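You operate a simulated robot arm through the tools that you are given. There is no shell and no other tool. Be economical: measure what you need, move in short steps, check, and stop when the job is done.

Carry out the task below with a simulated robot arm. There is one attempt and no reset: what you move stays moved.

TASK
Stroke the brown box up to the docket's number, then set its slider as the docket says.
Fine: wheel lock to LOCK and slider to ONCE first; plunger strokes alone, none idle; leave the other boxes.

Only the result counts: the job must be done as asked and must still hold three seconds after the hand-in. Knocking over, shifting, dropping, spilling or breaking anything else fails it.

THE ROBOT
A 6-joint arm with a two-finger gripper on a trunk, on a base that drives. Base frame: it is fixed to the floor where the robot stands at the start and does not move with it; the origin is under the middle of the robot, x ahead of it, y to its left, z up; the surface under the hand at the start is at about z = 880. Lengths are in mm, angles in rad, forces in N, time in s.
It reaches about 1298 mm from its shoulder. Its first joint turns from -2.601 to 2.601 rad. Places, roughly: brown numbering box [700, -200, 900]; hundreds wheel of the black numbering box [700, 100, 900]; hundreds wheel of the grey numbering box [700, -400, 900]; job docket on its stand [800, 100, 900]; plunger of the black numbering box [700, 0, 900]; plunger of the grey numbering box [700, -500, 900]; repeat slider of the black numbering box [600, 100, 900]; repeat slider of the brown numbering box [600, -200, 900]; repeat slider of the grey numbering box [600, -400, 900]; tens wheel of the black numbering box [700, 100, 900]; tens wheel of the grey numbering box [700, -500, 900]; units wheel of the black numbering box [700, 100, 900]; units wheel of the grey numbering box [700, -500, 900]; wheel lock of the black numbering box [700, 200, 900]; wheel lock of the brown numbering box [700, -100, 900]; wheel lock of the grey numbering box [700, -400, 900]. Payload 1.57 kg.
The tool frame sits at the grasp point between the pads (the TCP): z along the fingers, y along the line on which they close. The tips reach 21 mm beyond it. The gripper opens to 70 mm. The gripper's body begins 50 mm behind the TCP.
Orientation is that of the tool frame in the base frame, as [roll, pitch, yaw] about the fixed x, y, z axes, in that order (R = Rz(yaw) Ry(pitch) Rx(roll)). With the fingers straight down and closing along the base's y, the tool's x points along the base's -x, its y along +y and its z along -z.

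THE INTERFACE
- The arm moves only by the tool move_arm. Its argument "moves" is a list of rows, each a list of 3 entries, a list of its own where there are three numbers: the opening in per cent of the stroke, from 0 (shut) to 100 (fully open), then the shift along the tool's x, y, z in m, then the turn, a rotation vector about the tool's x, y, z in rad. In form: [[grip, [x, y, z], [wx, wy, wz]], ...]. A call has 1 to 10 rows; each row is the pose to reach, as a shift and turn from the pose commanded when the call began, along the tool's axes at that moment. A row lasts 0.2 s, in which the tool goes at most 50 mm and 0.15 rad; a call with a longer step from one row to the next is refused whole, and so is a gripper value outside its range. A pose out of reach is approached as far as the arm can. The call stops where the force on the tool passes 60 N (or 10 N more than at its start, if that is more) or the arm is blocked; 0.2 s more then pass. Each finger halts on what it meets, pressing with about 30 N; the grip force reading is that of the motor and also rises with nothing between the fingers. The clock runs only during rows and for 0.2 s after the last one: add rows that repeat a pose to give the fingers time. The reply holds the time, the measured pose of the TCP, the force on the tool along the base axes, the opening and the grip force, in the units named above and with some noise, with the torque about the TCP (base axes, N m) and any sound that the robot's microphone picked up.
- Cameras (640 x 400 px; columns grow to the right, rows downward): "scene" is now at [34.3, 125, 1826.3]; the picture's right is [-0.22, -0.97, 0.00], its down [-0.72, 0.16, -0.67] and it looks along [0.66, -0.15, -0.74] (base axes); focal length 284 px, centre (320, 200). "wrist" rides on the gripper at [79, 4, -81] in the tool frame; the picture's right is [-0.05, 1.00, 0.00], its down [-0.67, -0.04, -0.74] and it looks along [-0.74, -0.04, 0.67] (tool axes); focal length 256 px, centre (320, 200). There is no depth. A picture from a camera that has moved, and an enlarged one, comes with that camera's place and axes in the base frame and with its lens. The place of the scene camera against the robot may be out by one fixed shift of up to 25 mm in any direction.
- grab_frame(camera): a new picture of that camera. It takes no simulated time.
- move_column(by): slides the trunk up (or, below 0, down) by that many mm; the arm and the scene camera ride with it, the base frame stays. It gives what a move gives, with no picture.
- steer(legs): drives the robot by 1 to 6 legs, each [ahead, turn to the left] in mm and rad, along the robot's own axes; the way and the turn of a leg run together, so that a leg with both is an arc; at most 1500 mm and 3.142 rad a leg. The arm and the cameras ride along, it lands a little off, and it stops where it bumps. It gives what a move gives.
- aim_head(pan, tilt): turns the head with the scene camera to pan (to the left, within 2.705 rad either way) and tilt (down, from -0.506 to 1.204), counted from straight ahead of the robot. It gives what a move gives.
- close_up(camera, box): a new picture of the part [left, top, right, bottom] of that camera's present view, enlarged. It takes no simulated time.
- close_job(): hands the job in; it is judged then, once.

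Work in short steps. Places have to be worked out from the pictures, the camera data and where the tool is seen: move nearer, look again, correct. Check each grasp and each placing, and mend what went wrong. You have 120 turns and 98 pictures in all, those below and enlarged ones among them. Open the gripper and draw the arm clear of the work before you hand the job in, unless the task says otherwise; then end with one line.

The tools are called after "Call:" as name(argument=value, ...) on one line, values as JSON. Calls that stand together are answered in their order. move_arm: Moves the arm, as the interface text tells. Its arguments: {"type":"object","properties":{"moves":{"type":"array","items":{"type":"array"}}},"required":["moves"]} The other tools are called the same way: move_column (by) slides the trunk up or down; steer (legs) drives the base; aim_head (pan, tilt) turns the head that bears the scene camera; grab_frame (camera) takes a picture; close_up (camera, box) takes an enlarged picture of a part of a camera's view; close_job () hands the job in.

At the start:

```text
time: 0.0
position: [748.5, -18.8, 1176.3]
orientation: [3.14, 0.0, -3.127]
force: [0.2, -0.1, -0.9]
wrist_torque: [0.0, 0.02, -0.01]
gripper_width: 70.0
gripper_force: 0.1
trunk travel left (down, up): [-857.0, 113.0]
robot x, y, heading: [-2.2, -8.7, -0.002]
head pan, tilt: [-0.223, 0.833]
```

scene: 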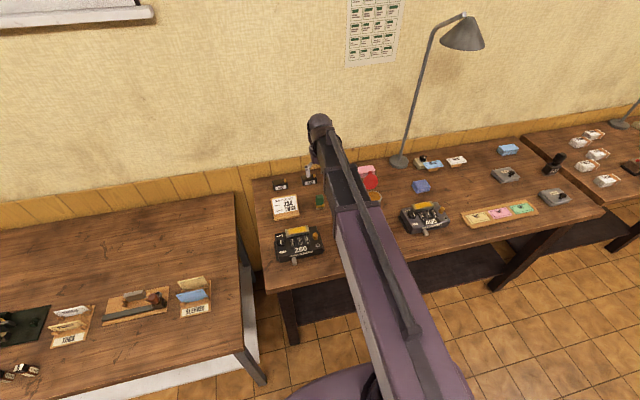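
wrist: 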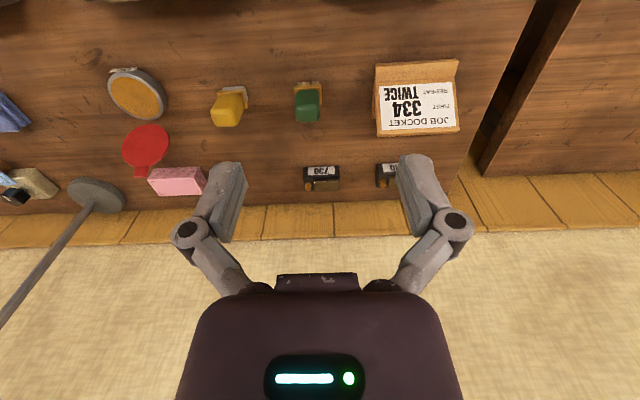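

The wrist view shows the docket (334, TWICE). I'll enlarge the docket and the boxes to verify.

Call:
close_up(camera="wrist", box=[360, 50, 480, 140])

Call:
close_up(camera="scene", box=[240, 150, 480, 300])

```text
4.44 times, centred on (420, 95) of wrist
camera zoom: at [667.0, -16.1, 1257.0], right [0.04, 1.0, 0.0], down [0.67, -0.03, 0.74], along [0.74, -0.03, -0.67], focal length 1138 px, centre (-124, 667)
```

zoom: 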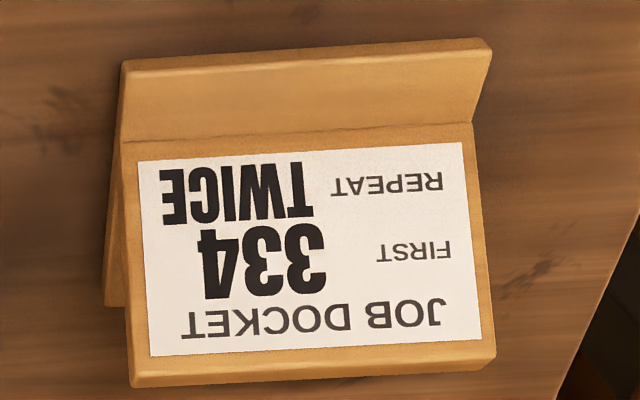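

```text
2.67 times, centred on (360, 225) of scene
camera zoom: at [34.3, 125.0, 1826.3], right [-0.22, -0.97, 0.0], down [-0.72, 0.16, -0.67], along [0.66, -0.15, -0.74], focal length 759 px, centre (213, 133)
```

zoom: 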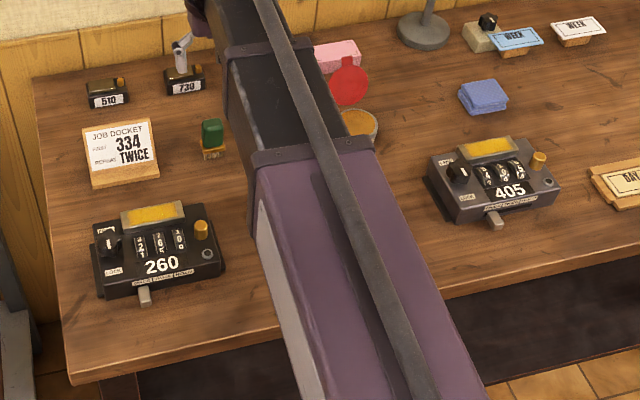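

Docket: 334, TWICE. The arm hides the brown box, so I move the hand back and right to let the wrist camera look at it.

Call:
move_arm(moves=[[100, [0.04, -0.025, 0], [0, 0, 0]], [100, [0.08, -0.05, 0], [0, 0, 0]], [100, [0.12, -0.075, 0], [0, 0, 0]], [100, [0.16, -0.1, 0], [0, 0, 0]], [100, [0.2, -0.125, 0], [0, 0, 0]], [100, [0.24, -0.15, 0], [0, 0, 0]], [100, [0.26, -0.18, 0], [0, 0, 0]]])

Call:
grab_frame(camera="wrist")

Call:
grab_frame(camera="scene")

```text
time: 1.6
position: [495.6, -204.6, 1175.3]
orientation: [3.139, -0.004, -3.129]
force: [-1.1, 0.1, 0.2]
wrist_torque: [0.02, 0.02, -0.02]
gripper_width: 69.9
gripper_force: 0.0
out of reach, approached as far as the arm can: row 7
trunk travel left (down, up): [-857.0, 113.0]
robot x, y, heading: [0.0, -10.8, 0.001]
head pan, tilt: [-0.223, 0.833]
```

```text
93 pictures are left
camera wrist: at [416.0, -203.2, 1257.1], right [0.04, 1.0, 0.0], down [0.67, -0.03, 0.74], along [0.74, -0.03, -0.67], focal length 256 px, centre (320, 200)
```

wrist: 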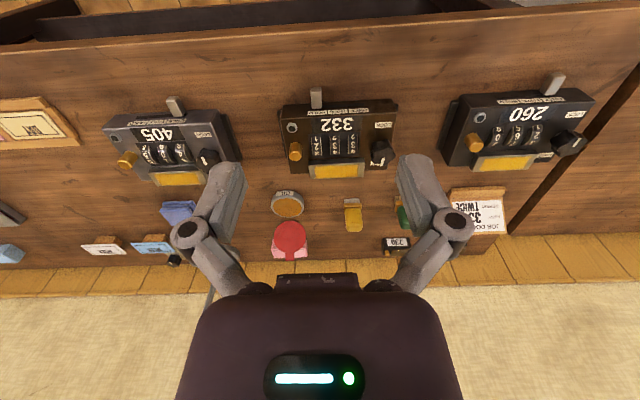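

```text
92 pictures are left
camera scene: at [34.4, 124.0, 1826.4], right [-0.22, -0.97, 0.0], down [-0.72, 0.16, -0.67], along [0.66, -0.15, -0.74], focal length 284 px, centre (320, 200)
```

scene: 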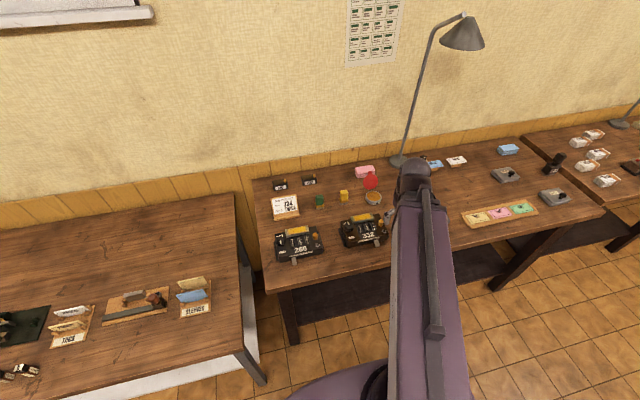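

The wrist view now shows the brown box fully, reading 332. Enlarging it in both cameras.

Call:
close_up(camera="wrist", box=[264, 80, 424, 180])

Call:
close_up(camera="scene", box=[320, 200, 400, 250])

```text
4.00 times, centred on (344, 130) of wrist
camera zoom: at [416.0, -203.2, 1257.1], right [0.04, 1.0, 0.0], down [0.67, -0.03, 0.74], along [0.74, -0.03, -0.67], focal length 1024 px, centre (224, 480)
```

zoom: 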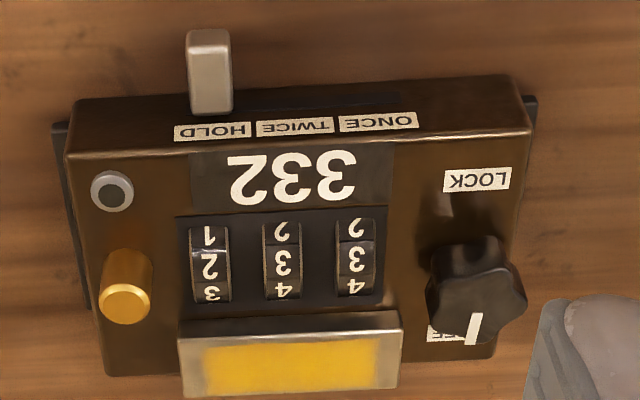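

```text
8.00 times, centred on (360, 225) of scene
camera zoom: at [34.4, 124.0, 1826.4], right [-0.22, -0.97, 0.0], down [-0.72, 0.16, -0.67], along [0.66, -0.15, -0.74], focal length 2276 px, centre (0, 0)
```

zoom: 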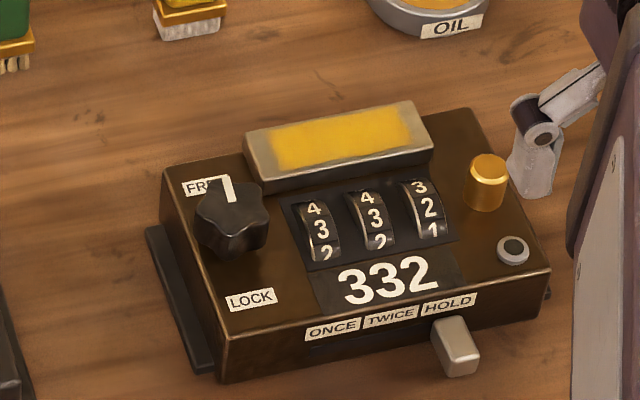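

The box shows 332, the lock knob is at FREE and the slider at HOLD. I compare the knobs of the other boxes to learn the turn angle.

Call:
close_up(camera="wrist", box=[440, 70, 600, 170])

Call:
close_up(camera="scene", box=[265, 215, 345, 265])

```text
4.00 times, centred on (520, 120) of wrist
camera zoom: at [416.0, -203.2, 1257.1], right [0.04, 1.0, 0.0], down [0.67, -0.03, 0.74], along [0.74, -0.03, -0.67], focal length 1024 px, centre (-480, 520)
```

zoom: 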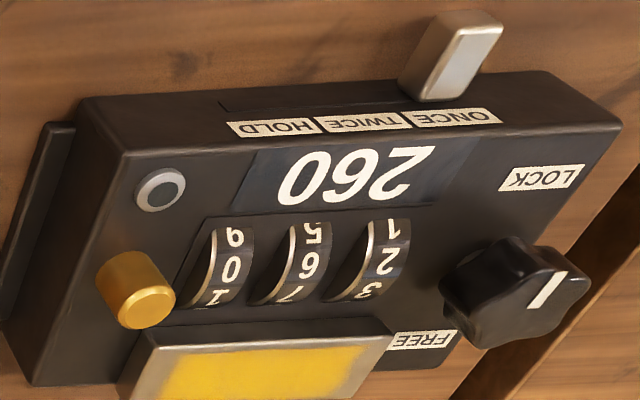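

```text
8.00 times, centred on (305, 240) of scene
camera zoom: at [34.4, 124.0, 1826.4], right [-0.22, -0.97, 0.0], down [-0.72, 0.16, -0.67], along [0.66, -0.15, -0.74], focal length 2276 px, centre (440, -120)
```

zoom: 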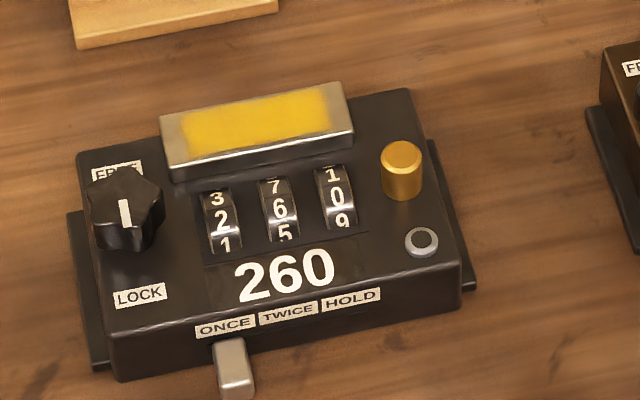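

The labels lie in line fore-and-aft of the knob, so a turn of roughly a half turn is needed. I move the hand over the knob, staying high, for a closer view and triangulation.

Call:
move_arm(moves=[[100, [-0.03, 0.02, 0.02], [0, 0, 0]], [100, [-0.06, 0.04, 0.04], [0, 0, 0]], [100, [-0.09, 0.06, 0.06], [0, 0, 0]], [100, [-0.12, 0.075, 0.08], [0, 0, 0]], [100, [-0.14, 0.09, 0.1], [0, 0, 0]], [100, [-0.14, 0.09, 0.12], [0, 0, 0]]])

Call:
grab_frame(camera="wrist")

```text
time: 3.0
position: [632.6, -113.5, 1176.2]
orientation: [3.14, 0.002, -3.129]
force: [-0.2, 0.3, 0.3]
wrist_torque: [-0.05, -0.01, -0.01]
gripper_width: 70.0
gripper_force: 0.1
out of reach, approached as far as the arm can: row 1, 2, 3, 4, 5, 6
trunk travel left (down, up): [-857.0, 113.0]
robot x, y, heading: [-3.5, -6.4, -0.002]
head pan, tilt: [-0.223, 0.833]
```

```text
87 pictures are left
camera wrist: at [550.6, -111.7, 1257.1], right [0.04, 1.0, 0.0], down [0.67, -0.03, 0.74], along [0.74, -0.03, -0.67], focal length 256 px, centre (320, 200)
```

wrist: 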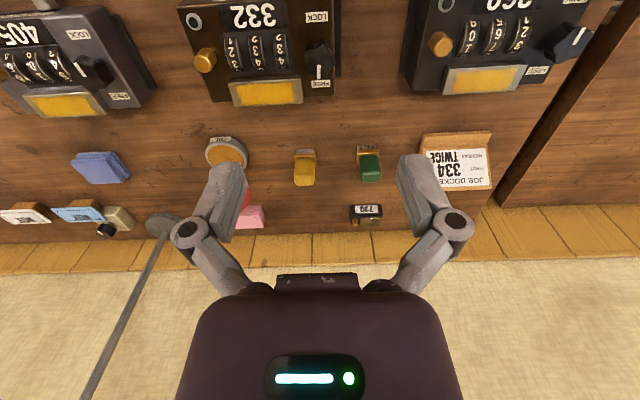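

Triangulation gives the knob's top at about (660, -116, 942). The arm can't go lower by itself, so I lower the trunk.

Call:
move_column(by=-130)

Call:
close_up(camera="wrist", box=[160, 0, 480, 200])

```text
time: 4.6
position: [630.5, -114.2, 1045.1]
orientation: [3.141, -0.002, -3.131]
force: [0.0, 1.2, -0.8]
wrist_torque: [0.03, -0.01, 0.0]
gripper_width: 70.2
gripper_force: 0.1
trunk travel left (down, up): [-727.0, 243.0]
robot x, y, heading: [-2.4, -9.4, 0.002]
head pan, tilt: [-0.223, 0.833]
```

```text
2.00 times, centred on (320, 100) of wrist
camera zoom: at [550.5, -111.9, 1127.1], right [0.04, 1.0, 0.0], down [0.67, -0.03, 0.74], along [0.74, -0.03, -0.67], focal length 512 px, centre (320, 400)
```

zoom: 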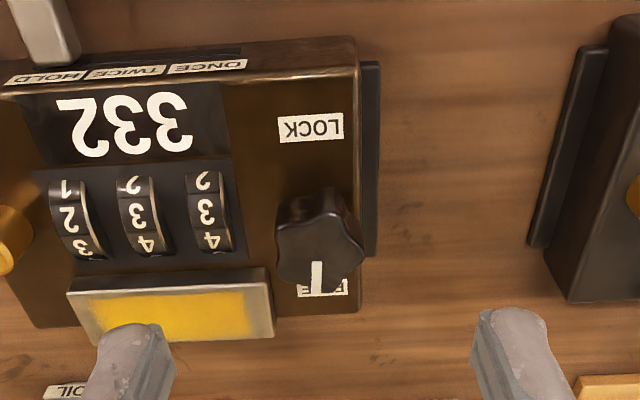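

The knob axis is around (662, -115). The arm is cramped near its inner reach, so I drive the base back 150 mm, which also gives me a second, lower-angle view for heights.

Call:
steer(legs=[[-150, 0]])

Call:
grab_frame(camera="wrist")

```text
time: 6.1
position: [478.2, -115.9, 1046.3]
orientation: [3.141, -0.001, -3.131]
force: [0.6, -0.2, 0.7]
wrist_torque: [-0.01, 0.01, 0.01]
gripper_width: 70.1
gripper_force: 0.0
trunk travel left (down, up): [-727.0, 243.0]
robot x, y, heading: [-152.1, -12.2, -0.004]
head pan, tilt: [-0.223, 0.833]
```

```text
85 pictures are left
camera wrist: at [397.5, -113.3, 1127.5], right [0.04, 1.0, 0.0], down [0.67, -0.03, 0.75], along [0.74, -0.03, -0.67], focal length 256 px, centre (320, 200)
```

wrist: 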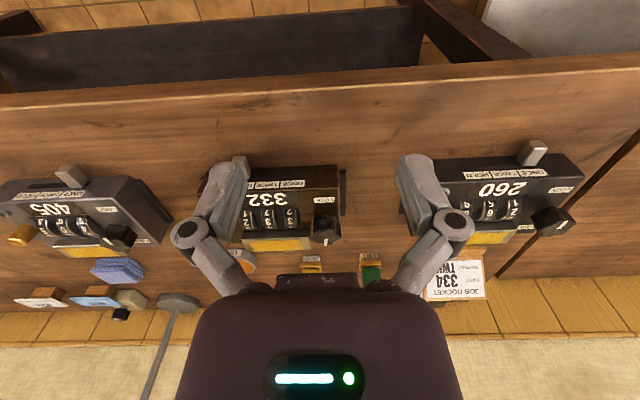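

Go lower 80 mm here (clear of everything) for an even more sideways view of the heights, then zoom.

Call:
move_arm(moves=[[100, [0, -0.03, 0.03], [0, 0, 0]], [100, [0, -0.06, 0.06], [0, 0, 0]], [100, [0, -0.06, 0.08], [0, 0, 0]]])

Call:
close_up(camera="wrist", box=[240, 150, 448, 280])

```text
time: 6.9
position: [479.4, -175.5, 1046.2]
orientation: [3.141, 0.0, -3.132]
force: [-0.4, -0.8, -0.2]
wrist_torque: [0.01, -0.02, 0.03]
gripper_width: 69.9
gripper_force: 0.0
out of reach, approached as far as the arm can: row 1, 2, 3
trunk travel left (down, up): [-727.0, 243.0]
robot x, y, heading: [-151.9, -7.6, -0.004]
head pan, tilt: [-0.223, 0.833]
```

```text
3.08 times, centred on (344, 215) of wrist
camera zoom: at [398.7, -174.0, 1127.1], right [0.04, 1.0, 0.0], down [0.67, -0.03, 0.74], along [0.74, -0.03, -0.67], focal length 788 px, centre (246, 154)
```

zoom: 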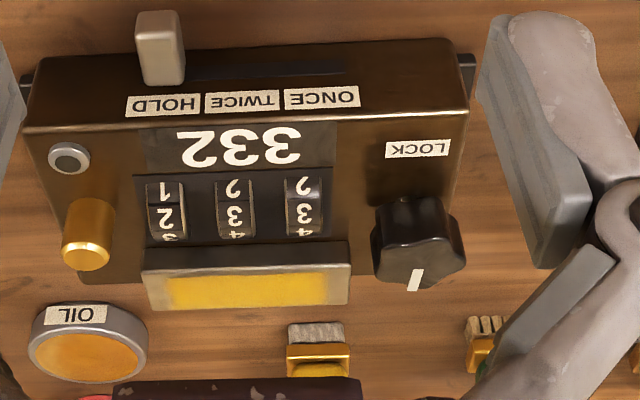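

Estimates: box top z≈922, knob top ≈950 with axis ≈(662,-115.5), ink pad top ≈939 with front-left corner (679,-139). I now move over the knob at the current height, half way first, to see how height behaves.

Call:
move_arm(moves=[[72, [-0.03, 0.02, 0], [0, 0, 0]], [72, [-0.06, 0.04, 0], [0, 0, 0]], [72, [-0.09, 0.0582, 0], [0, 0, 0]]])

```text
time: 7.7
position: [571.0, -115.4, 1045.0]
orientation: [-3.14, 0.001, -3.134]
force: [-0.1, 0.7, -0.1]
wrist_torque: [0.01, -0.04, -0.01]
gripper_width: 50.7
gripper_force: 0.0
trunk travel left (down, up): [-727.0, 243.0]
robot x, y, heading: [-150.2, -7.9, -0.001]
head pan, tilt: [-0.223, 0.833]
```

Height stayed. Continue to above the knob and try lowering by the arm a little.

Call:
move_arm(moves=[[72, [-0.03, 0, 0], [0, 0, 0]], [72, [-0.06, 0, 0], [0, 0, 0]], [72, [-0.091, 0.001, 0], [0, 0, 0]], [72, [-0.091, 0.001, 0.02], [0, 0, 0]]])

Call:
grab_frame(camera="wrist")

```text
time: 8.7
position: [661.4, -114.9, 1047.1]
orientation: [3.141, -0.001, -3.132]
force: [-0.3, -0.2, -0.3]
wrist_torque: [-0.01, 0.01, 0.0]
gripper_width: 50.7
gripper_force: 0.0
out of reach, approached as far as the arm can: row 4
trunk travel left (down, up): [-727.0, 243.0]
robot x, y, heading: [-151.2, -4.3, -0.002]
head pan, tilt: [-0.223, 0.833]
```

```text
83 pictures are left
camera wrist: at [580.0, -112.3, 1127.2], right [0.04, 1.0, 0.0], down [0.67, -0.03, 0.74], along [0.74, -0.03, -0.67], focal length 256 px, centre (320, 200)
```

wrist: 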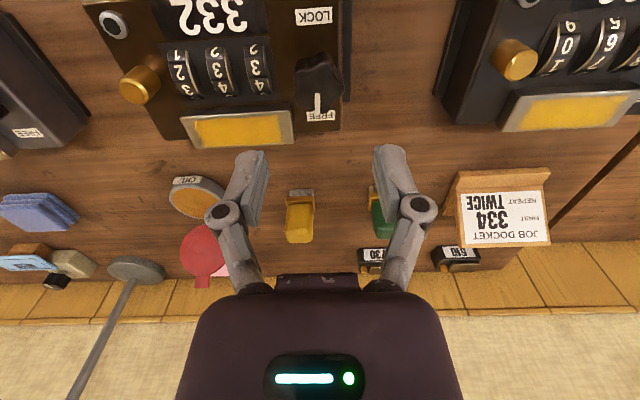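

The arm is at its lower limit in height, so I use the column: down 60 mm brings the tips to ≈966, above the knob.

Call:
move_column(by=-60)

Call:
grab_frame(camera="wrist")

```text
time: 9.7
position: [661.4, -113.3, 986.4]
orientation: [-3.141, 0.0, -3.134]
force: [0.3, 0.9, -0.3]
wrist_torque: [0.01, 0.0, -0.02]
gripper_width: 50.6
gripper_force: 0.0
trunk travel left (down, up): [-667.0, 303.0]
robot x, y, heading: [-150.5, -5.3, -0.006]
head pan, tilt: [-0.223, 0.833]
```

```text
82 pictures are left
camera wrist: at [580.1, -112.4, 1067.1], right [0.04, 1.0, 0.0], down [0.67, -0.03, 0.74], along [0.74, -0.03, -0.67], focal length 256 px, centre (320, 200)
```

wrist: 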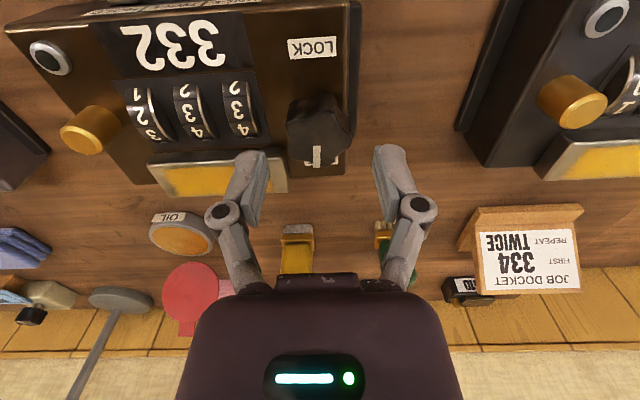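

Zooming to verify knob versus fingertips alignment.

Call:
close_up(camera="wrist", box=[240, 80, 400, 180])

```text
4.00 times, centred on (320, 130) of wrist
camera zoom: at [580.1, -112.4, 1067.1], right [0.04, 1.0, 0.0], down [0.67, -0.03, 0.74], along [0.74, -0.03, -0.67], focal length 1024 px, centre (320, 480)
```

zoom: 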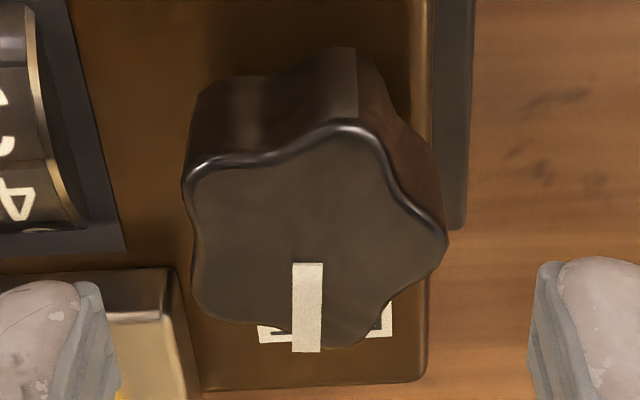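

Knob centre ≈(661,-116), 36 mm across, well between the fingers. I narrow the opening to ~45 mm, then lower so the tips are at ≈930.

Call:
move_arm(moves=[[64, [-0.0015, 0, 0], [0, 0, 0]], [64, [-0.0015, 0, 0], [0, 0, 0]]])

Call:
move_column(by=-34)

Call:
grab_frame(camera="wrist")

```text
time: 10.3
position: [662.3, -114.2, 985.5]
orientation: [-3.141, 0.0, -3.133]
force: [1.0, 0.4, 0.2]
wrist_torque: [-0.04, -0.02, 0.01]
gripper_width: 44.7
gripper_force: 0.0
trunk travel left (down, up): [-667.0, 303.0]
robot x, y, heading: [-154.0, -7.3, -0.0]
head pan, tilt: [-0.223, 0.833]
```

```text
time: 11.1
position: [663.0, -115.0, 950.7]
orientation: [-3.141, 0.0, -3.133]
force: [0.0, 0.0, -0.2]
wrist_torque: [0.01, 0.01, 0.03]
gripper_width: 44.8
gripper_force: 0.0
trunk travel left (down, up): [-633.0, 337.0]
robot x, y, heading: [-147.3, -6.1, -0.007]
head pan, tilt: [-0.223, 0.833]
```

```text
80 pictures are left
camera wrist: at [581.5, -112.3, 1033.0], right [0.04, 1.0, 0.0], down [0.67, -0.03, 0.74], along [0.74, -0.03, -0.67], focal length 256 px, centre (320, 200)
```

wrist: 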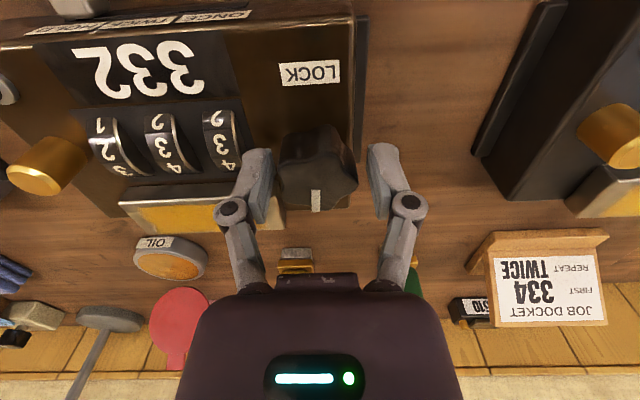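

The fingers straddle the knob with nothing touched. Close on it.

Call:
move_arm(moves=[[40, [0, 0, 0], [0, 0, 0]], [40, [0, 0, 0], [0, 0, 0]]])

```text
time: 11.7
position: [662.5, -114.9, 952.7]
orientation: [-3.141, 0.0, -3.132]
force: [1.8, -4.5, 4.7]
wrist_torque: [-0.21, 0.04, -0.02]
gripper_width: 35.5
gripper_force: 32.1
trunk travel left (down, up): [-633.0, 337.0]
robot x, y, heading: [-151.6, -8.1, -0.002]
head pan, tilt: [-0.223, 0.833]
```

Gripped at 35.5 mm. Test a small turn clockwise (from above) and read the torque.

Call:
move_arm(moves=[[40, [0, 0, 0], [0, 0, 0.1]], [40, [0, 0, 0], [0, 0, 0.2]]])

Call:
close_up(camera="wrist", box=[240, 120, 400, 220])

```text
time: 12.3
position: [662.3, -115.4, 951.8]
orientation: [-3.14, 0.003, 2.95]
force: [2.7, -7.2, 6.1]
wrist_torque: [-0.26, -0.06, 0.03]
gripper_width: 35.7
gripper_force: 32.3
trunk travel left (down, up): [-633.0, 337.0]
robot x, y, heading: [-156.0, -9.0, -0.003]
head pan, tilt: [-0.223, 0.833]
```

```text
4.00 times, centred on (320, 170) of wrist
camera zoom: at [584.1, -97.3, 1033.1], right [0.24, 0.97, 0.0], down [0.65, -0.16, 0.75], along [0.72, -0.18, -0.67], focal length 1024 px, centre (320, 320)
```

zoom: 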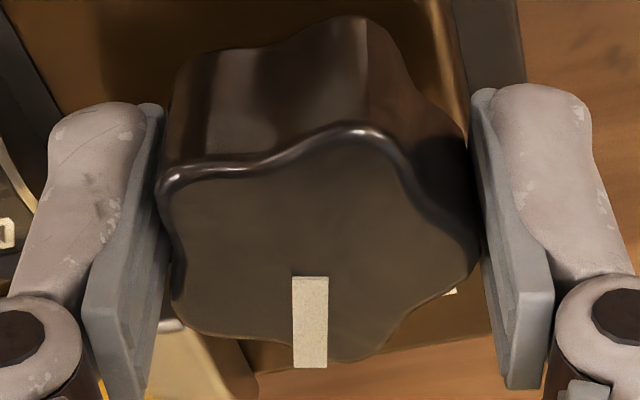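

The knob follows with very little torque. Continue turning in that direction.

Call:
move_arm(moves=[[40, [0, 0, 0], [0, 0, 0.12]], [40, [0, 0, 0], [0, 0, 0.24]], [40, [0, 0, 0], [0, 0, 0.36]], [40, [0, 0, 0], [0, 0, 0.48]], [40, [0, 0, 0], [0, 0, 0.6]], [40, [0, 0, 0], [0, 0, 0.72]]])

Call:
grab_frame(camera="wrist")

```text
time: 13.7
position: [662.4, -115.1, 952.1]
orientation: [3.141, 0.0, 2.229]
force: [10.4, -5.2, 11.5]
wrist_torque: [0.11, -0.27, 0.02]
gripper_width: 35.2
gripper_force: 31.9
trunk travel left (down, up): [-633.0, 337.0]
robot x, y, heading: [-156.1, -9.0, -0.003]
head pan, tilt: [-0.223, 0.833]
```

```text
78 pictures are left
camera wrist: at [616.0, -50.8, 1033.1], right [0.82, 0.57, 0.0], down [0.38, -0.55, 0.75], along [0.42, -0.61, -0.67], focal length 256 px, centre (320, 200)
```

wrist: 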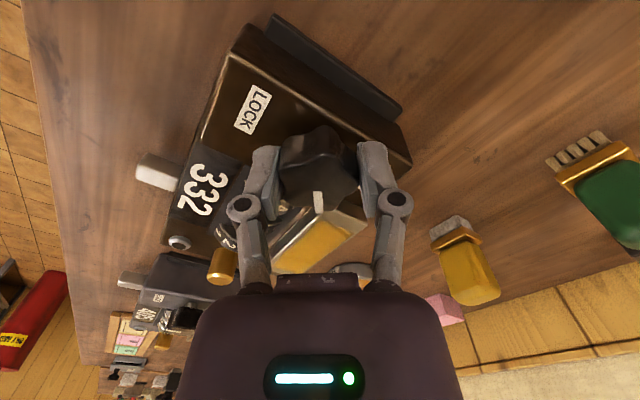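

The knob has followed ~52° so far. Continue another 0.84 rad.

Call:
move_arm(moves=[[40, [0, 0, 0], [0, 0, 0.12]], [40, [0, 0, 0], [0, 0, 0.24]], [40, [0, 0, 0], [0, 0, 0.36]], [40, [0, 0, 0], [0, 0, 0.48]], [40, [0, 0, 0], [0, 0, 0.6]], [40, [0, 0, 0], [0, 0, 0.72]], [40, [0, 0, 0], [0, 0, 0.84]]])

Call:
grab_frame(camera="wrist")

```text
time: 15.3
position: [663.3, -116.4, 951.6]
orientation: [3.138, 0.0, 1.389]
force: [23.2, -10.2, 21.2]
wrist_torque: [-0.41, -0.55, 0.03]
gripper_width: 35.3
gripper_force: 31.8
trunk travel left (down, up): [-633.0, 337.0]
robot x, y, heading: [-151.6, -8.7, -0.004]
head pan, tilt: [-0.223, 0.833]
```

```text
77 pictures are left
camera wrist: at [680.4, -39.5, 1032.9], right [0.97, -0.23, 0.0], down [-0.16, -0.65, 0.74], along [-0.17, -0.72, -0.67], focal length 256 px, centre (320, 200)
```

wrist: 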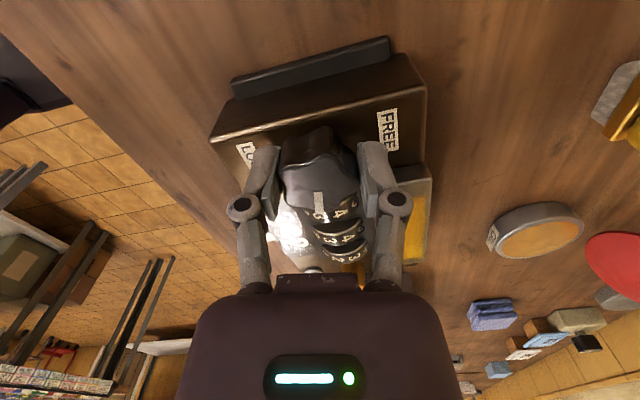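

Pointer has turned ~100°, but side force is building from a small centring error. I open to relax, check, then regrasp.

Call:
move_arm(moves=[[64, [0, 0, 0], [0, 0, 0]], [64, [0, 0, 0], [0, 0, 0]]])

Call:
grab_frame(camera="wrist")

```text
time: 15.9
position: [661.0, -114.2, 951.7]
orientation: [-3.139, 0.0, 1.39]
force: [0.3, -0.1, 0.5]
wrist_torque: [0.02, 0.01, 0.04]
gripper_width: 44.6
gripper_force: 0.1
trunk travel left (down, up): [-633.0, 337.0]
robot x, y, heading: [-149.8, -9.4, -0.003]
head pan, tilt: [-0.223, 0.833]
```

```text
76 pictures are left
camera wrist: at [678.5, -38.1, 1033.0], right [0.97, -0.23, 0.0], down [-0.15, -0.65, 0.74], along [-0.17, -0.72, -0.67], focal length 256 px, centre (320, 200)
```

wrist: 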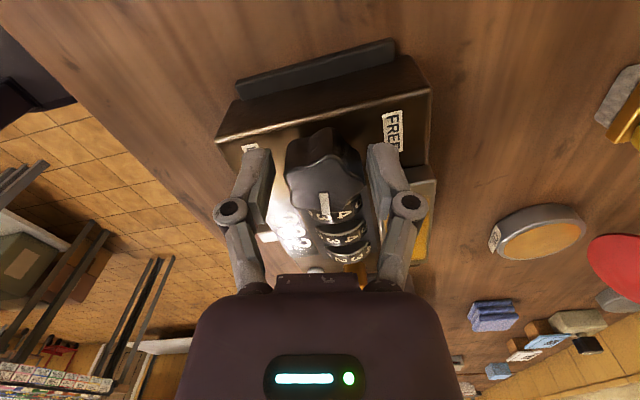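

Knob stays put. I rotate the open gripper back by 1.88 rad (108°, matching the knob's lobe symmetry) to regrasp.

Call:
move_arm(moves=[[64, [0, 0, 0], [0, 0, -0.14]], [64, [0, 0, 0], [0, 0, -0.28]], [64, [0, 0, 0], [0, 0, -0.42]], [64, [0, 0, 0], [0, 0, -0.56]], [64, [0, 0, 0], [0, 0, -0.7]], [64, [0, 0, 0], [0, 0, -0.84]], [64, [0, 0, 0], [0, 0, -0.98]], [64, [0, 0, 0], [0, 0, -1.12]], [64, [0, 0, 0], [0, 0, -1.26]], [64, [0, 0, 0], [0, 0, -1.4]]])

Call:
move_arm(moves=[[64, [0, 0, 0], [0, 0, -0.12]], [64, [0, 0, 0], [0, 0, -0.24]], [64, [0, 0, 0], [0, 0, -0.36]], [64, [0, 0, 0], [0, 0, -0.48]]])

Call:
close_up(camera="wrist", box=[200, 80, 440, 230])

```text
time: 18.1
position: [663.1, -114.7, 952.8]
orientation: [3.141, 0.0, 2.794]
force: [0.3, -0.1, -0.1]
wrist_torque: [0.05, 0.0, -0.01]
gripper_width: 44.5
gripper_force: 0.0
trunk travel left (down, up): [-633.0, 337.0]
robot x, y, heading: [-150.8, -10.9, -0.006]
head pan, tilt: [-0.223, 0.833]
```

```text
time: 19.1
position: [662.8, -114.8, 952.6]
orientation: [3.14, -0.001, -3.009]
force: [0.3, 0.2, -0.4]
wrist_torque: [0.0, -0.01, -0.03]
gripper_width: 44.9
gripper_force: 0.0
trunk travel left (down, up): [-633.0, 337.0]
robot x, y, heading: [-150.0, -9.3, -0.006]
head pan, tilt: [-0.223, 0.833]
```

```text
2.67 times, centred on (320, 155) of wrist
camera zoom: at [581.8, -122.0, 1033.0], right [-0.08, 1.0, 0.0], down [0.67, 0.05, 0.74], along [0.74, 0.06, -0.67], focal length 683 px, centre (320, 320)
```

zoom: 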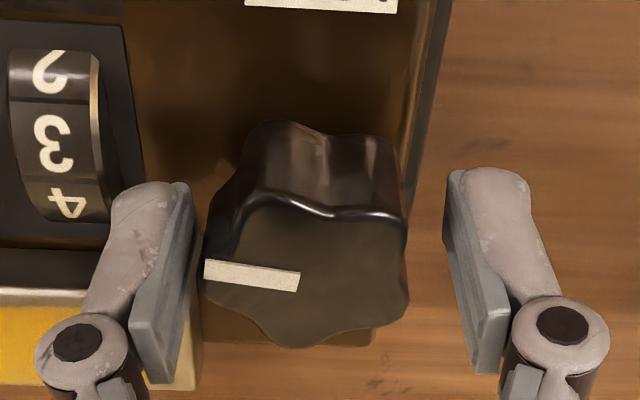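

The knob sits ~2 mm toward base −y of my centre. I correct by 2 mm, close, and continue turning.

Call:
move_arm(moves=[[64, [0, -0.002, 0], [0, 0, 0]], [40, [0, -0.002, 0], [0, 0, 0]], [40, [0, -0.002, 0], [0, 0, 0]]])

Call:
move_arm(moves=[[40, [0, 0, 0], [0, 0, 0.12]], [40, [0, 0, 0], [0, 0, 0.24]], [40, [0, 0, 0], [0, 0, 0.36]], [40, [0, 0, 0], [0, 0, 0.48]], [40, [0, 0, 0], [0, 0, 0.6]], [40, [0, 0, 0], [0, 0, 0.72]], [40, [0, 0, 0], [0, 0, 0.84]], [40, [0, 0, 0], [0, 0, 0.96]]])

Call:
grab_frame(camera="wrist")

```text
time: 19.9
position: [662.1, -118.1, 951.5]
orientation: [3.141, 0.001, -3.012]
force: [1.7, -5.9, 4.3]
wrist_torque: [-0.27, 0.09, -0.01]
gripper_width: 35.8
gripper_force: 31.9
trunk travel left (down, up): [-633.0, 337.0]
robot x, y, heading: [-149.2, -10.2, -0.002]
head pan, tilt: [-0.223, 0.833]
```

```text
time: 21.7
position: [661.7, -116.3, 952.9]
orientation: [3.141, -0.003, 2.308]
force: [-10.9, -4.7, -7.4]
wrist_torque: [-0.43, -0.34, -0.01]
gripper_width: 35.8
gripper_force: 31.6
trunk travel left (down, up): [-633.0, 337.0]
robot x, y, heading: [-153.5, -9.9, -0.003]
head pan, tilt: [-0.223, 0.833]
```

```text
74 pictures are left
camera wrist: at [610.1, -56.9, 1033.3], right [0.78, 0.63, 0.0], down [0.42, -0.52, 0.74], along [0.47, -0.58, -0.67], focal length 256 px, centre (320, 200)
```

wrist: 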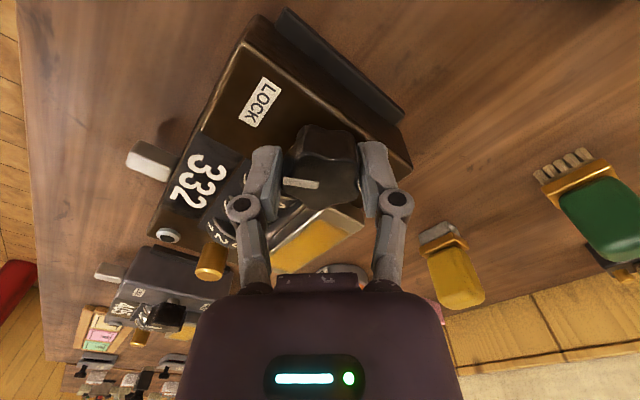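

Pointer at about −156°. Turn another 0.4 rad in small steps, watching torque for a stop.

Call:
move_arm(moves=[[40, [0, 0, 0], [0, 0, 0.1]], [40, [0, 0, 0], [0, 0, 0.2]], [40, [0, 0, 0], [0, 0, 0.3]], [40, [0, 0, 0], [0, 0, 0.4]]])

Call:
grab_frame(camera="wrist")

```text
time: 22.7
position: [662.0, -116.3, 951.4]
orientation: [-3.14, 0.001, 1.909]
force: [-20.0, -3.7, -15.3]
wrist_torque: [0.21, 0.27, 0.01]
gripper_width: 35.7
gripper_force: 31.8
trunk travel left (down, up): [-633.0, 337.0]
robot x, y, heading: [-154.5, -5.0, -0.004]
head pan, tilt: [-0.223, 0.833]
```

```text
73 pictures are left
camera wrist: at [637.8, -41.9, 1033.3], right [0.96, 0.28, 0.0], down [0.19, -0.64, 0.74], along [0.21, -0.71, -0.67], focal length 256 px, centre (320, 200)
```

wrist: 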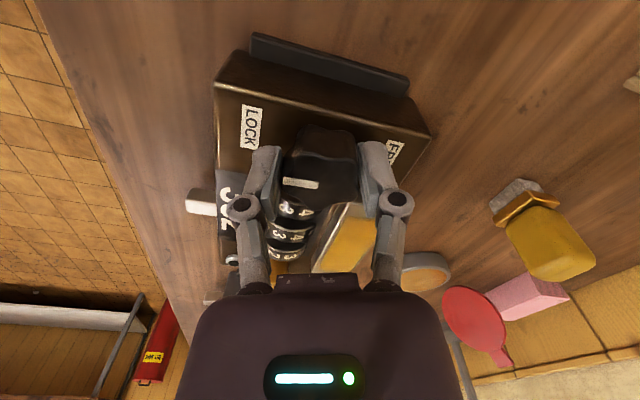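

No stop felt; pointer should now point at LOCK. Release and inspect.

Call:
move_arm(moves=[[64, [0, 0, 0], [0, 0, 0]], [64, [0, 0, 0], [0, 0, 0]]])

Call:
close_up(camera="wrist", box=[200, 60, 440, 210])

Call:
close_up(camera="scene", box=[280, 160, 520, 310])

```text
time: 23.3
position: [662.3, -115.9, 952.5]
orientation: [3.142, 0.0, 1.911]
force: [0.8, 0.1, 0.5]
wrist_torque: [0.01, 0.06, 0.01]
gripper_width: 44.8
gripper_force: 0.0
trunk travel left (down, up): [-633.0, 337.0]
robot x, y, heading: [-151.7, -9.3, 0.002]
head pan, tilt: [-0.223, 0.833]
```

```text
2.67 times, centred on (320, 135) of wrist
camera zoom: at [639.4, -41.4, 1033.0], right [0.96, 0.28, 0.0], down [0.19, -0.64, 0.74], along [0.21, -0.71, -0.67], focal length 683 px, centre (320, 373)
```

zoom: 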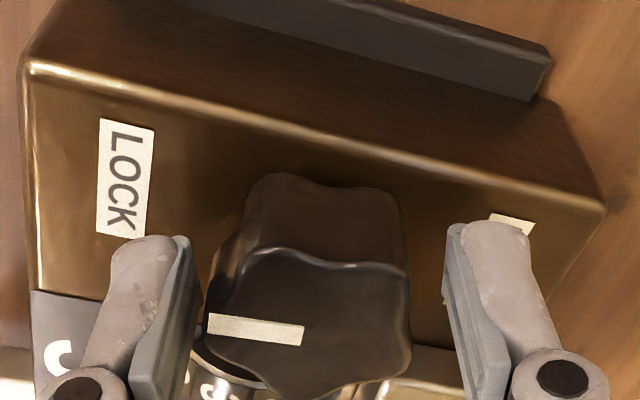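

```text
2.67 times, centred on (400, 235) of scene
camera zoom: at [-117.0, 125.2, 1602.3], right [-0.22, -0.97, 0.0], down [-0.72, 0.17, -0.67], along [0.66, -0.15, -0.74], focal length 759 px, centre (107, 107)
```

zoom: 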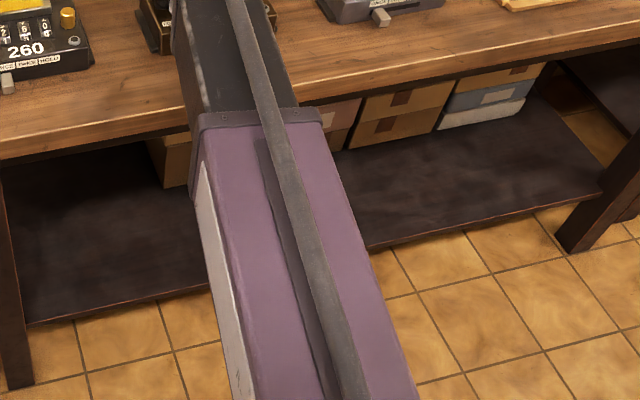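

The knob points to within a few degrees of LOCK. I raise the trunk clear and turn the hand back to get a straight front view of it.

Call:
move_column(by=60)

Call:
move_arm(moves=[[64, [0, 0, 0], [0, 0, -0.14]], [64, [0, 0, 0], [0, 0, -0.28]], [64, [0, 0, 0], [0, 0, -0.42]], [64, [0, 0, 0], [0, 0, -0.56]], [64, [0, 0, 0], [0, 0, -0.7]], [64, [0, 0, 0], [0, 0, -0.84]], [64, [0, 0, 0], [0, 0, -0.98]], [64, [0, 0, 0], [0, 0, -1.12]], [64, [0, 0, 0], [0, 0, -1.23]]])

Call:
close_up(camera="wrist", box=[160, 0, 480, 200])

```text
time: 24.3
position: [662.8, -116.8, 1011.8]
orientation: [-3.141, -0.001, 1.909]
force: [0.1, -0.4, 0.0]
wrist_torque: [0.01, 0.04, -0.01]
gripper_width: 45.0
gripper_force: 0.1
trunk travel left (down, up): [-693.0, 277.0]
robot x, y, heading: [-152.9, -8.0, -0.002]
head pan, tilt: [-0.223, 0.833]
```

```text
time: 26.3
position: [662.4, -114.9, 1011.4]
orientation: [-3.142, 0.0, -3.14]
force: [0.3, -0.3, 0.0]
wrist_torque: [-0.03, 0.0, 0.01]
gripper_width: 44.7
gripper_force: 0.1
trunk travel left (down, up): [-693.0, 277.0]
robot x, y, heading: [-150.0, -8.6, -0.003]
head pan, tilt: [-0.223, 0.833]
```

```text
2.00 times, centred on (320, 100) of wrist
camera zoom: at [581.7, -113.4, 1093.0], right [0.05, 1.0, 0.0], down [0.67, -0.03, 0.74], along [0.74, -0.04, -0.67], focal length 512 px, centre (320, 400)
```

zoom: 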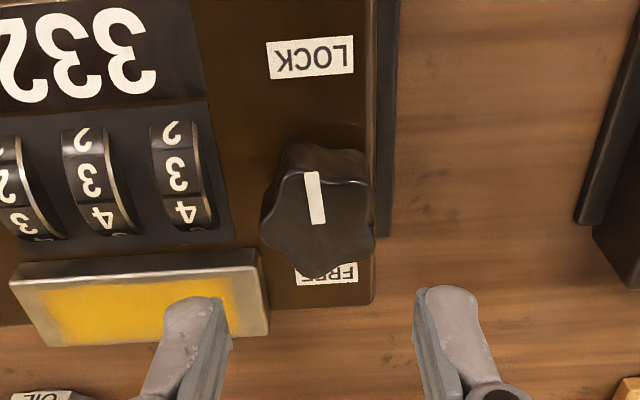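

Pointer appears ~4° short of a true half turn. I lower again, grip, and nudge ~0.1 rad further, which also tests for a stop.

Call:
move_column(by=-60)

Call:
move_arm(moves=[[40, [0, 0, 0], [0, 0, 0]], [40, [0, 0, 0], [0, 0, 0]], [40, [0, 0, 0], [0, 0, 0.05]], [40, [0, 0, 0], [0, 0, 0.1]]])

Call:
close_up(camera="wrist", box=[200, 60, 440, 210])

```text
time: 27.3
position: [663.3, -116.2, 952.5]
orientation: [3.14, 0.001, 3.138]
force: [0.4, 0.1, 0.3]
wrist_torque: [-0.04, 0.0, -0.02]
gripper_width: 44.8
gripper_force: 0.0
trunk travel left (down, up): [-633.0, 337.0]
robot x, y, heading: [-148.5, -7.2, -0.003]
head pan, tilt: [-0.223, 0.833]
```

```text
time: 28.3
position: [661.4, -116.7, 950.8]
orientation: [3.141, 0.002, 3.041]
force: [3.1, -7.5, 5.8]
wrist_torque: [-0.06, -0.05, 0.54]
gripper_width: 35.9
gripper_force: 32.0
trunk travel left (down, up): [-633.0, 337.0]
robot x, y, heading: [-152.5, -8.3, 0.003]
head pan, tilt: [-0.223, 0.833]
```

```text
2.67 times, centred on (320, 135) of wrist
camera zoom: at [582.2, -106.2, 1033.1], right [0.15, 0.99, 0.0], down [0.66, -0.1, 0.75], along [0.74, -0.11, -0.67], focal length 683 px, centre (320, 373)
```

zoom: 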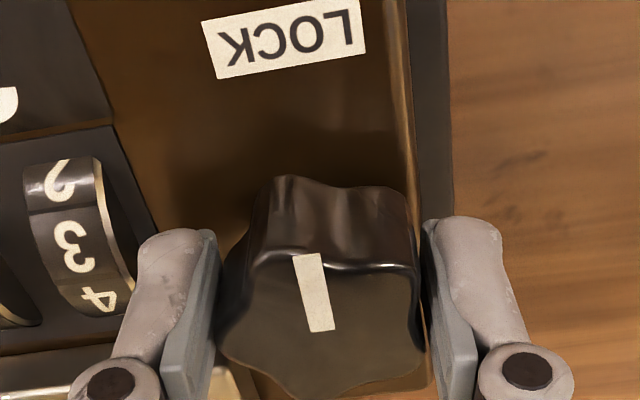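

Torque rose to 0.54 N·m: the knob is on its end stop, so LOCK is reached. Release and raise clear.

Call:
move_arm(moves=[[64, [0, 0, 0], [0, 0, 0]], [64, [0, 0, 0], [0, 0, 0]]])

Call:
move_column(by=60)

Call:
move_arm(moves=[[64, [0.05, -0.02, 0], [0, 0, -0.05]], [50, [0.09, -0.045, 0], [0, 0, -0.1]], [50, [0.12, -0.07, 0], [0, 0, -0.1]]])

Call:
grab_frame(camera="wrist")

```text
time: 28.9
position: [661.8, -115.9, 951.0]
orientation: [3.141, -0.001, 3.04]
force: [-0.4, -0.8, 0.3]
wrist_torque: [-0.03, -0.01, -0.01]
gripper_width: 45.1
gripper_force: 0.0
trunk travel left (down, up): [-633.0, 337.0]
robot x, y, heading: [-152.6, -6.3, -0.006]
head pan, tilt: [-0.223, 0.833]
```

```text
time: 29.9
position: [662.6, -115.1, 1011.6]
orientation: [-3.141, -0.002, 3.039]
force: [-1.0, 0.1, -0.6]
wrist_torque: [0.01, -0.02, -0.04]
gripper_width: 44.9
gripper_force: 0.0
trunk travel left (down, up): [-693.0, 277.0]
robot x, y, heading: [-146.2, -10.2, -0.002]
head pan, tilt: [-0.223, 0.833]
```

```text
refused: row 1 steps farther than a row can; nothing moved
```

```text
68 pictures are left
camera wrist: at [582.4, -105.4, 1093.0], right [0.15, 0.99, 0.0], down [0.66, -0.1, 0.74], along [0.74, -0.11, -0.67], focal length 256 px, centre (320, 200)
```

wrist: 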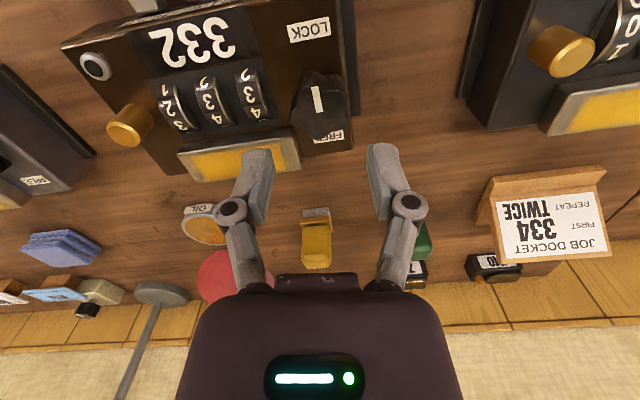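

Lock is done. Slider is at about (588,-215), z≈887–902, gripping span along y. I move the hand above it with the tool aligned to the box's ~−2.7° yaw.

Call:
move_arm(moves=[[60, [0.02, -0.035, 0], [0, 0, -0.054]], [55, [0.04, -0.07, 0], [0, 0, -0.054]], [55, [0.0635, -0.107, 0], [0, 0, -0.054]], [55, [0.0635, -0.107, 0], [0, 0, -0.054]]])

Call:
grab_frame(camera="wrist")

```text
time: 30.9
position: [588.1, -217.1, 1011.8]
orientation: [-3.141, 0.001, 3.094]
force: [0.1, -0.9, -0.2]
wrist_torque: [0.01, 0.03, -0.01]
gripper_width: 38.5
gripper_force: 0.1
trunk travel left (down, up): [-693.0, 277.0]
robot x, y, heading: [-151.8, -10.0, -0.007]
head pan, tilt: [-0.223, 0.833]
```

```text
67 pictures are left
camera wrist: at [507.4, -211.0, 1092.9], right [0.1, 0.99, 0.0], down [0.66, -0.07, 0.74], along [0.74, -0.07, -0.67], focal length 256 px, centre (320, 200)
```

wrist: 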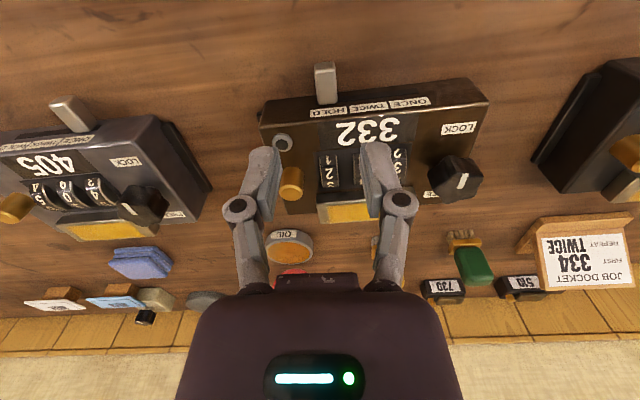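

The box's front edge gives a yaw of ≈+1°, and the slider is centred at y≈-213.5. I correct yaw and shift 4.5 mm left, then lower 60 mm to look again.

Call:
move_arm(moves=[[55, [-0.001, 0.0045, 0], [0, 0, -0.06]], [55, [-0.001, 0.0045, 0], [0, 0, -0.06]]])

Call:
move_column(by=-60)

Call:
close_up(camera="wrist", box=[160, 0, 480, 200])

```text
time: 31.5
position: [589.5, -213.2, 1011.2]
orientation: [3.141, 0.0, -3.127]
force: [-0.2, 0.1, 0.6]
wrist_torque: [0.01, 0.01, 0.0]
gripper_width: 38.7
gripper_force: 0.0
trunk travel left (down, up): [-693.0, 277.0]
robot x, y, heading: [-152.0, -7.2, -0.001]
head pan, tilt: [-0.223, 0.833]
```

```text
time: 32.5
position: [588.8, -212.7, 952.3]
orientation: [3.14, 0.001, -3.128]
force: [0.1, 0.8, 0.0]
wrist_torque: [-0.02, 0.05, -0.04]
gripper_width: 38.4
gripper_force: 0.0
trunk travel left (down, up): [-633.0, 337.0]
robot x, y, heading: [-149.6, -6.4, -0.002]
head pan, tilt: [-0.223, 0.833]
```

```text
2.00 times, centred on (320, 100) of wrist
camera zoom: at [508.4, -210.6, 1033.1], right [0.04, 1.0, 0.0], down [0.67, -0.03, 0.74], along [0.74, -0.03, -0.67], focal length 512 px, centre (320, 400)
```

zoom: 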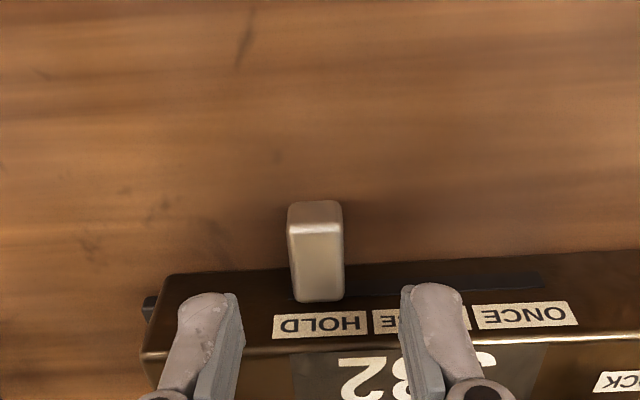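

Slider spans ≈z 885–902, x 583–607, centred between the fingers. Lower 43 mm so the tips straddle it (≈888), then close.

Call:
move_arm(moves=[[55, [-0.002, 0, 0], [0, 0, 0]]])

Call:
move_column(by=-43)

Call:
grab_frame(camera="wrist")

```text
time: 32.9
position: [591.4, -212.8, 951.5]
orientation: [3.141, -0.001, -3.129]
force: [-0.2, 0.1, -0.2]
wrist_torque: [-0.02, 0.0, -0.01]
gripper_width: 38.4
gripper_force: 0.1
trunk travel left (down, up): [-633.0, 337.0]
robot x, y, heading: [-153.1, -3.3, 0.004]
head pan, tilt: [-0.223, 0.833]
```

```text
time: 33.8
position: [590.8, -212.3, 909.1]
orientation: [3.141, 0.0, -3.129]
force: [-1.0, 0.1, 0.6]
wrist_torque: [-0.03, -0.02, -0.01]
gripper_width: 38.4
gripper_force: 0.1
trunk travel left (down, up): [-590.0, 380.0]
robot x, y, heading: [-151.2, -7.7, -0.002]
head pan, tilt: [-0.223, 0.833]
```

```text
65 pictures are left
camera wrist: at [510.3, -210.4, 990.1], right [0.04, 1.0, 0.0], down [0.67, -0.03, 0.74], along [0.74, -0.03, -0.67], focal length 256 px, centre (320, 200)
```

wrist: 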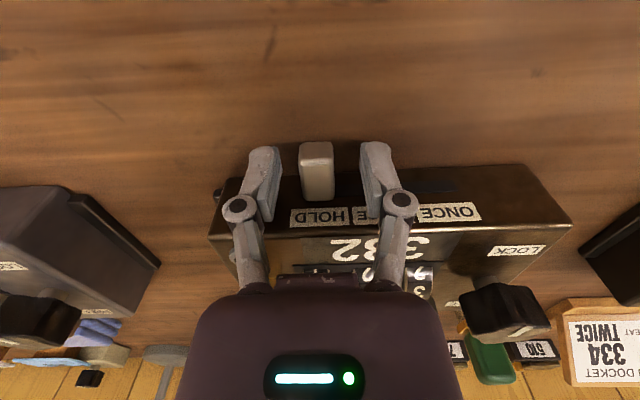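

Fingers straddle the slider. Close on it and slide it toward ONCE (+y, ~58 mm), first 28 mm.

Call:
move_arm(moves=[[15, [0, -0.001, 0], [0, 0, 0]], [15, [0, -0.001, 0], [0, 0, 0]], [15, [0, 0.007, 0], [0, 0, 0]], [15, [0, 0.017, 0], [0, 0, 0]], [15, [0, 0.027, 0], [0, 0, 0]]])

Call:
grab_frame(camera="wrist")

```text
time: 35.0
position: [588.3, -184.8, 910.4]
orientation: [3.141, -0.001, -3.129]
force: [0.1, 2.6, 1.9]
wrist_torque: [-0.01, 0.0, 0.12]
gripper_width: 15.2
gripper_force: 32.5
trunk travel left (down, up): [-590.0, 380.0]
robot x, y, heading: [-149.9, -7.8, -0.002]
head pan, tilt: [-0.223, 0.833]
```

```text
64 pictures are left
camera wrist: at [509.8, -182.7, 990.1], right [0.04, 1.0, 0.0], down [0.67, -0.03, 0.74], along [0.74, -0.03, -0.67], focal length 256 px, centre (320, 200)
```

wrist: 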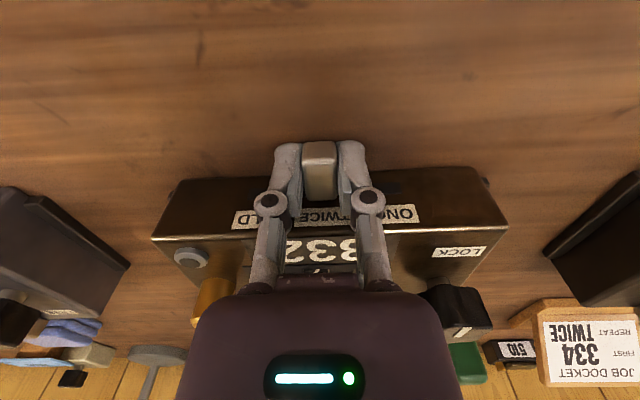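

Slider moved smoothly to TWICE. Continue to ONCE.

Call:
move_arm(moves=[[15, [0, 0.01, 0], [0, 0, 0]], [15, [0, 0.02, 0], [0, 0, 0]], [15, [0, 0.026, 0], [0, 0, 0]], [15, [0, 0.03, 0], [0, 0, 0]]])

Call:
grab_frame(camera="wrist")

```text
time: 36.0
position: [589.5, -155.0, 908.2]
orientation: [-3.14, 0.001, -3.128]
force: [-4.7, 1.6, -2.2]
wrist_torque: [0.01, -0.08, 0.16]
gripper_width: 15.5
gripper_force: 31.8
trunk travel left (down, up): [-590.0, 380.0]
robot x, y, heading: [-149.9, -11.9, -0.008]
head pan, tilt: [-0.223, 0.833]
```

```text
63 pictures are left
camera wrist: at [509.3, -152.6, 990.2], right [0.04, 1.0, 0.0], down [0.67, -0.03, 0.74], along [0.74, -0.03, -0.67], focal length 256 px, centre (320, 200)
```

wrist: 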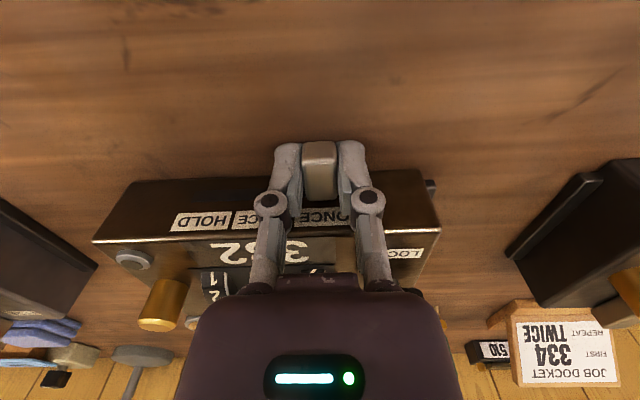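

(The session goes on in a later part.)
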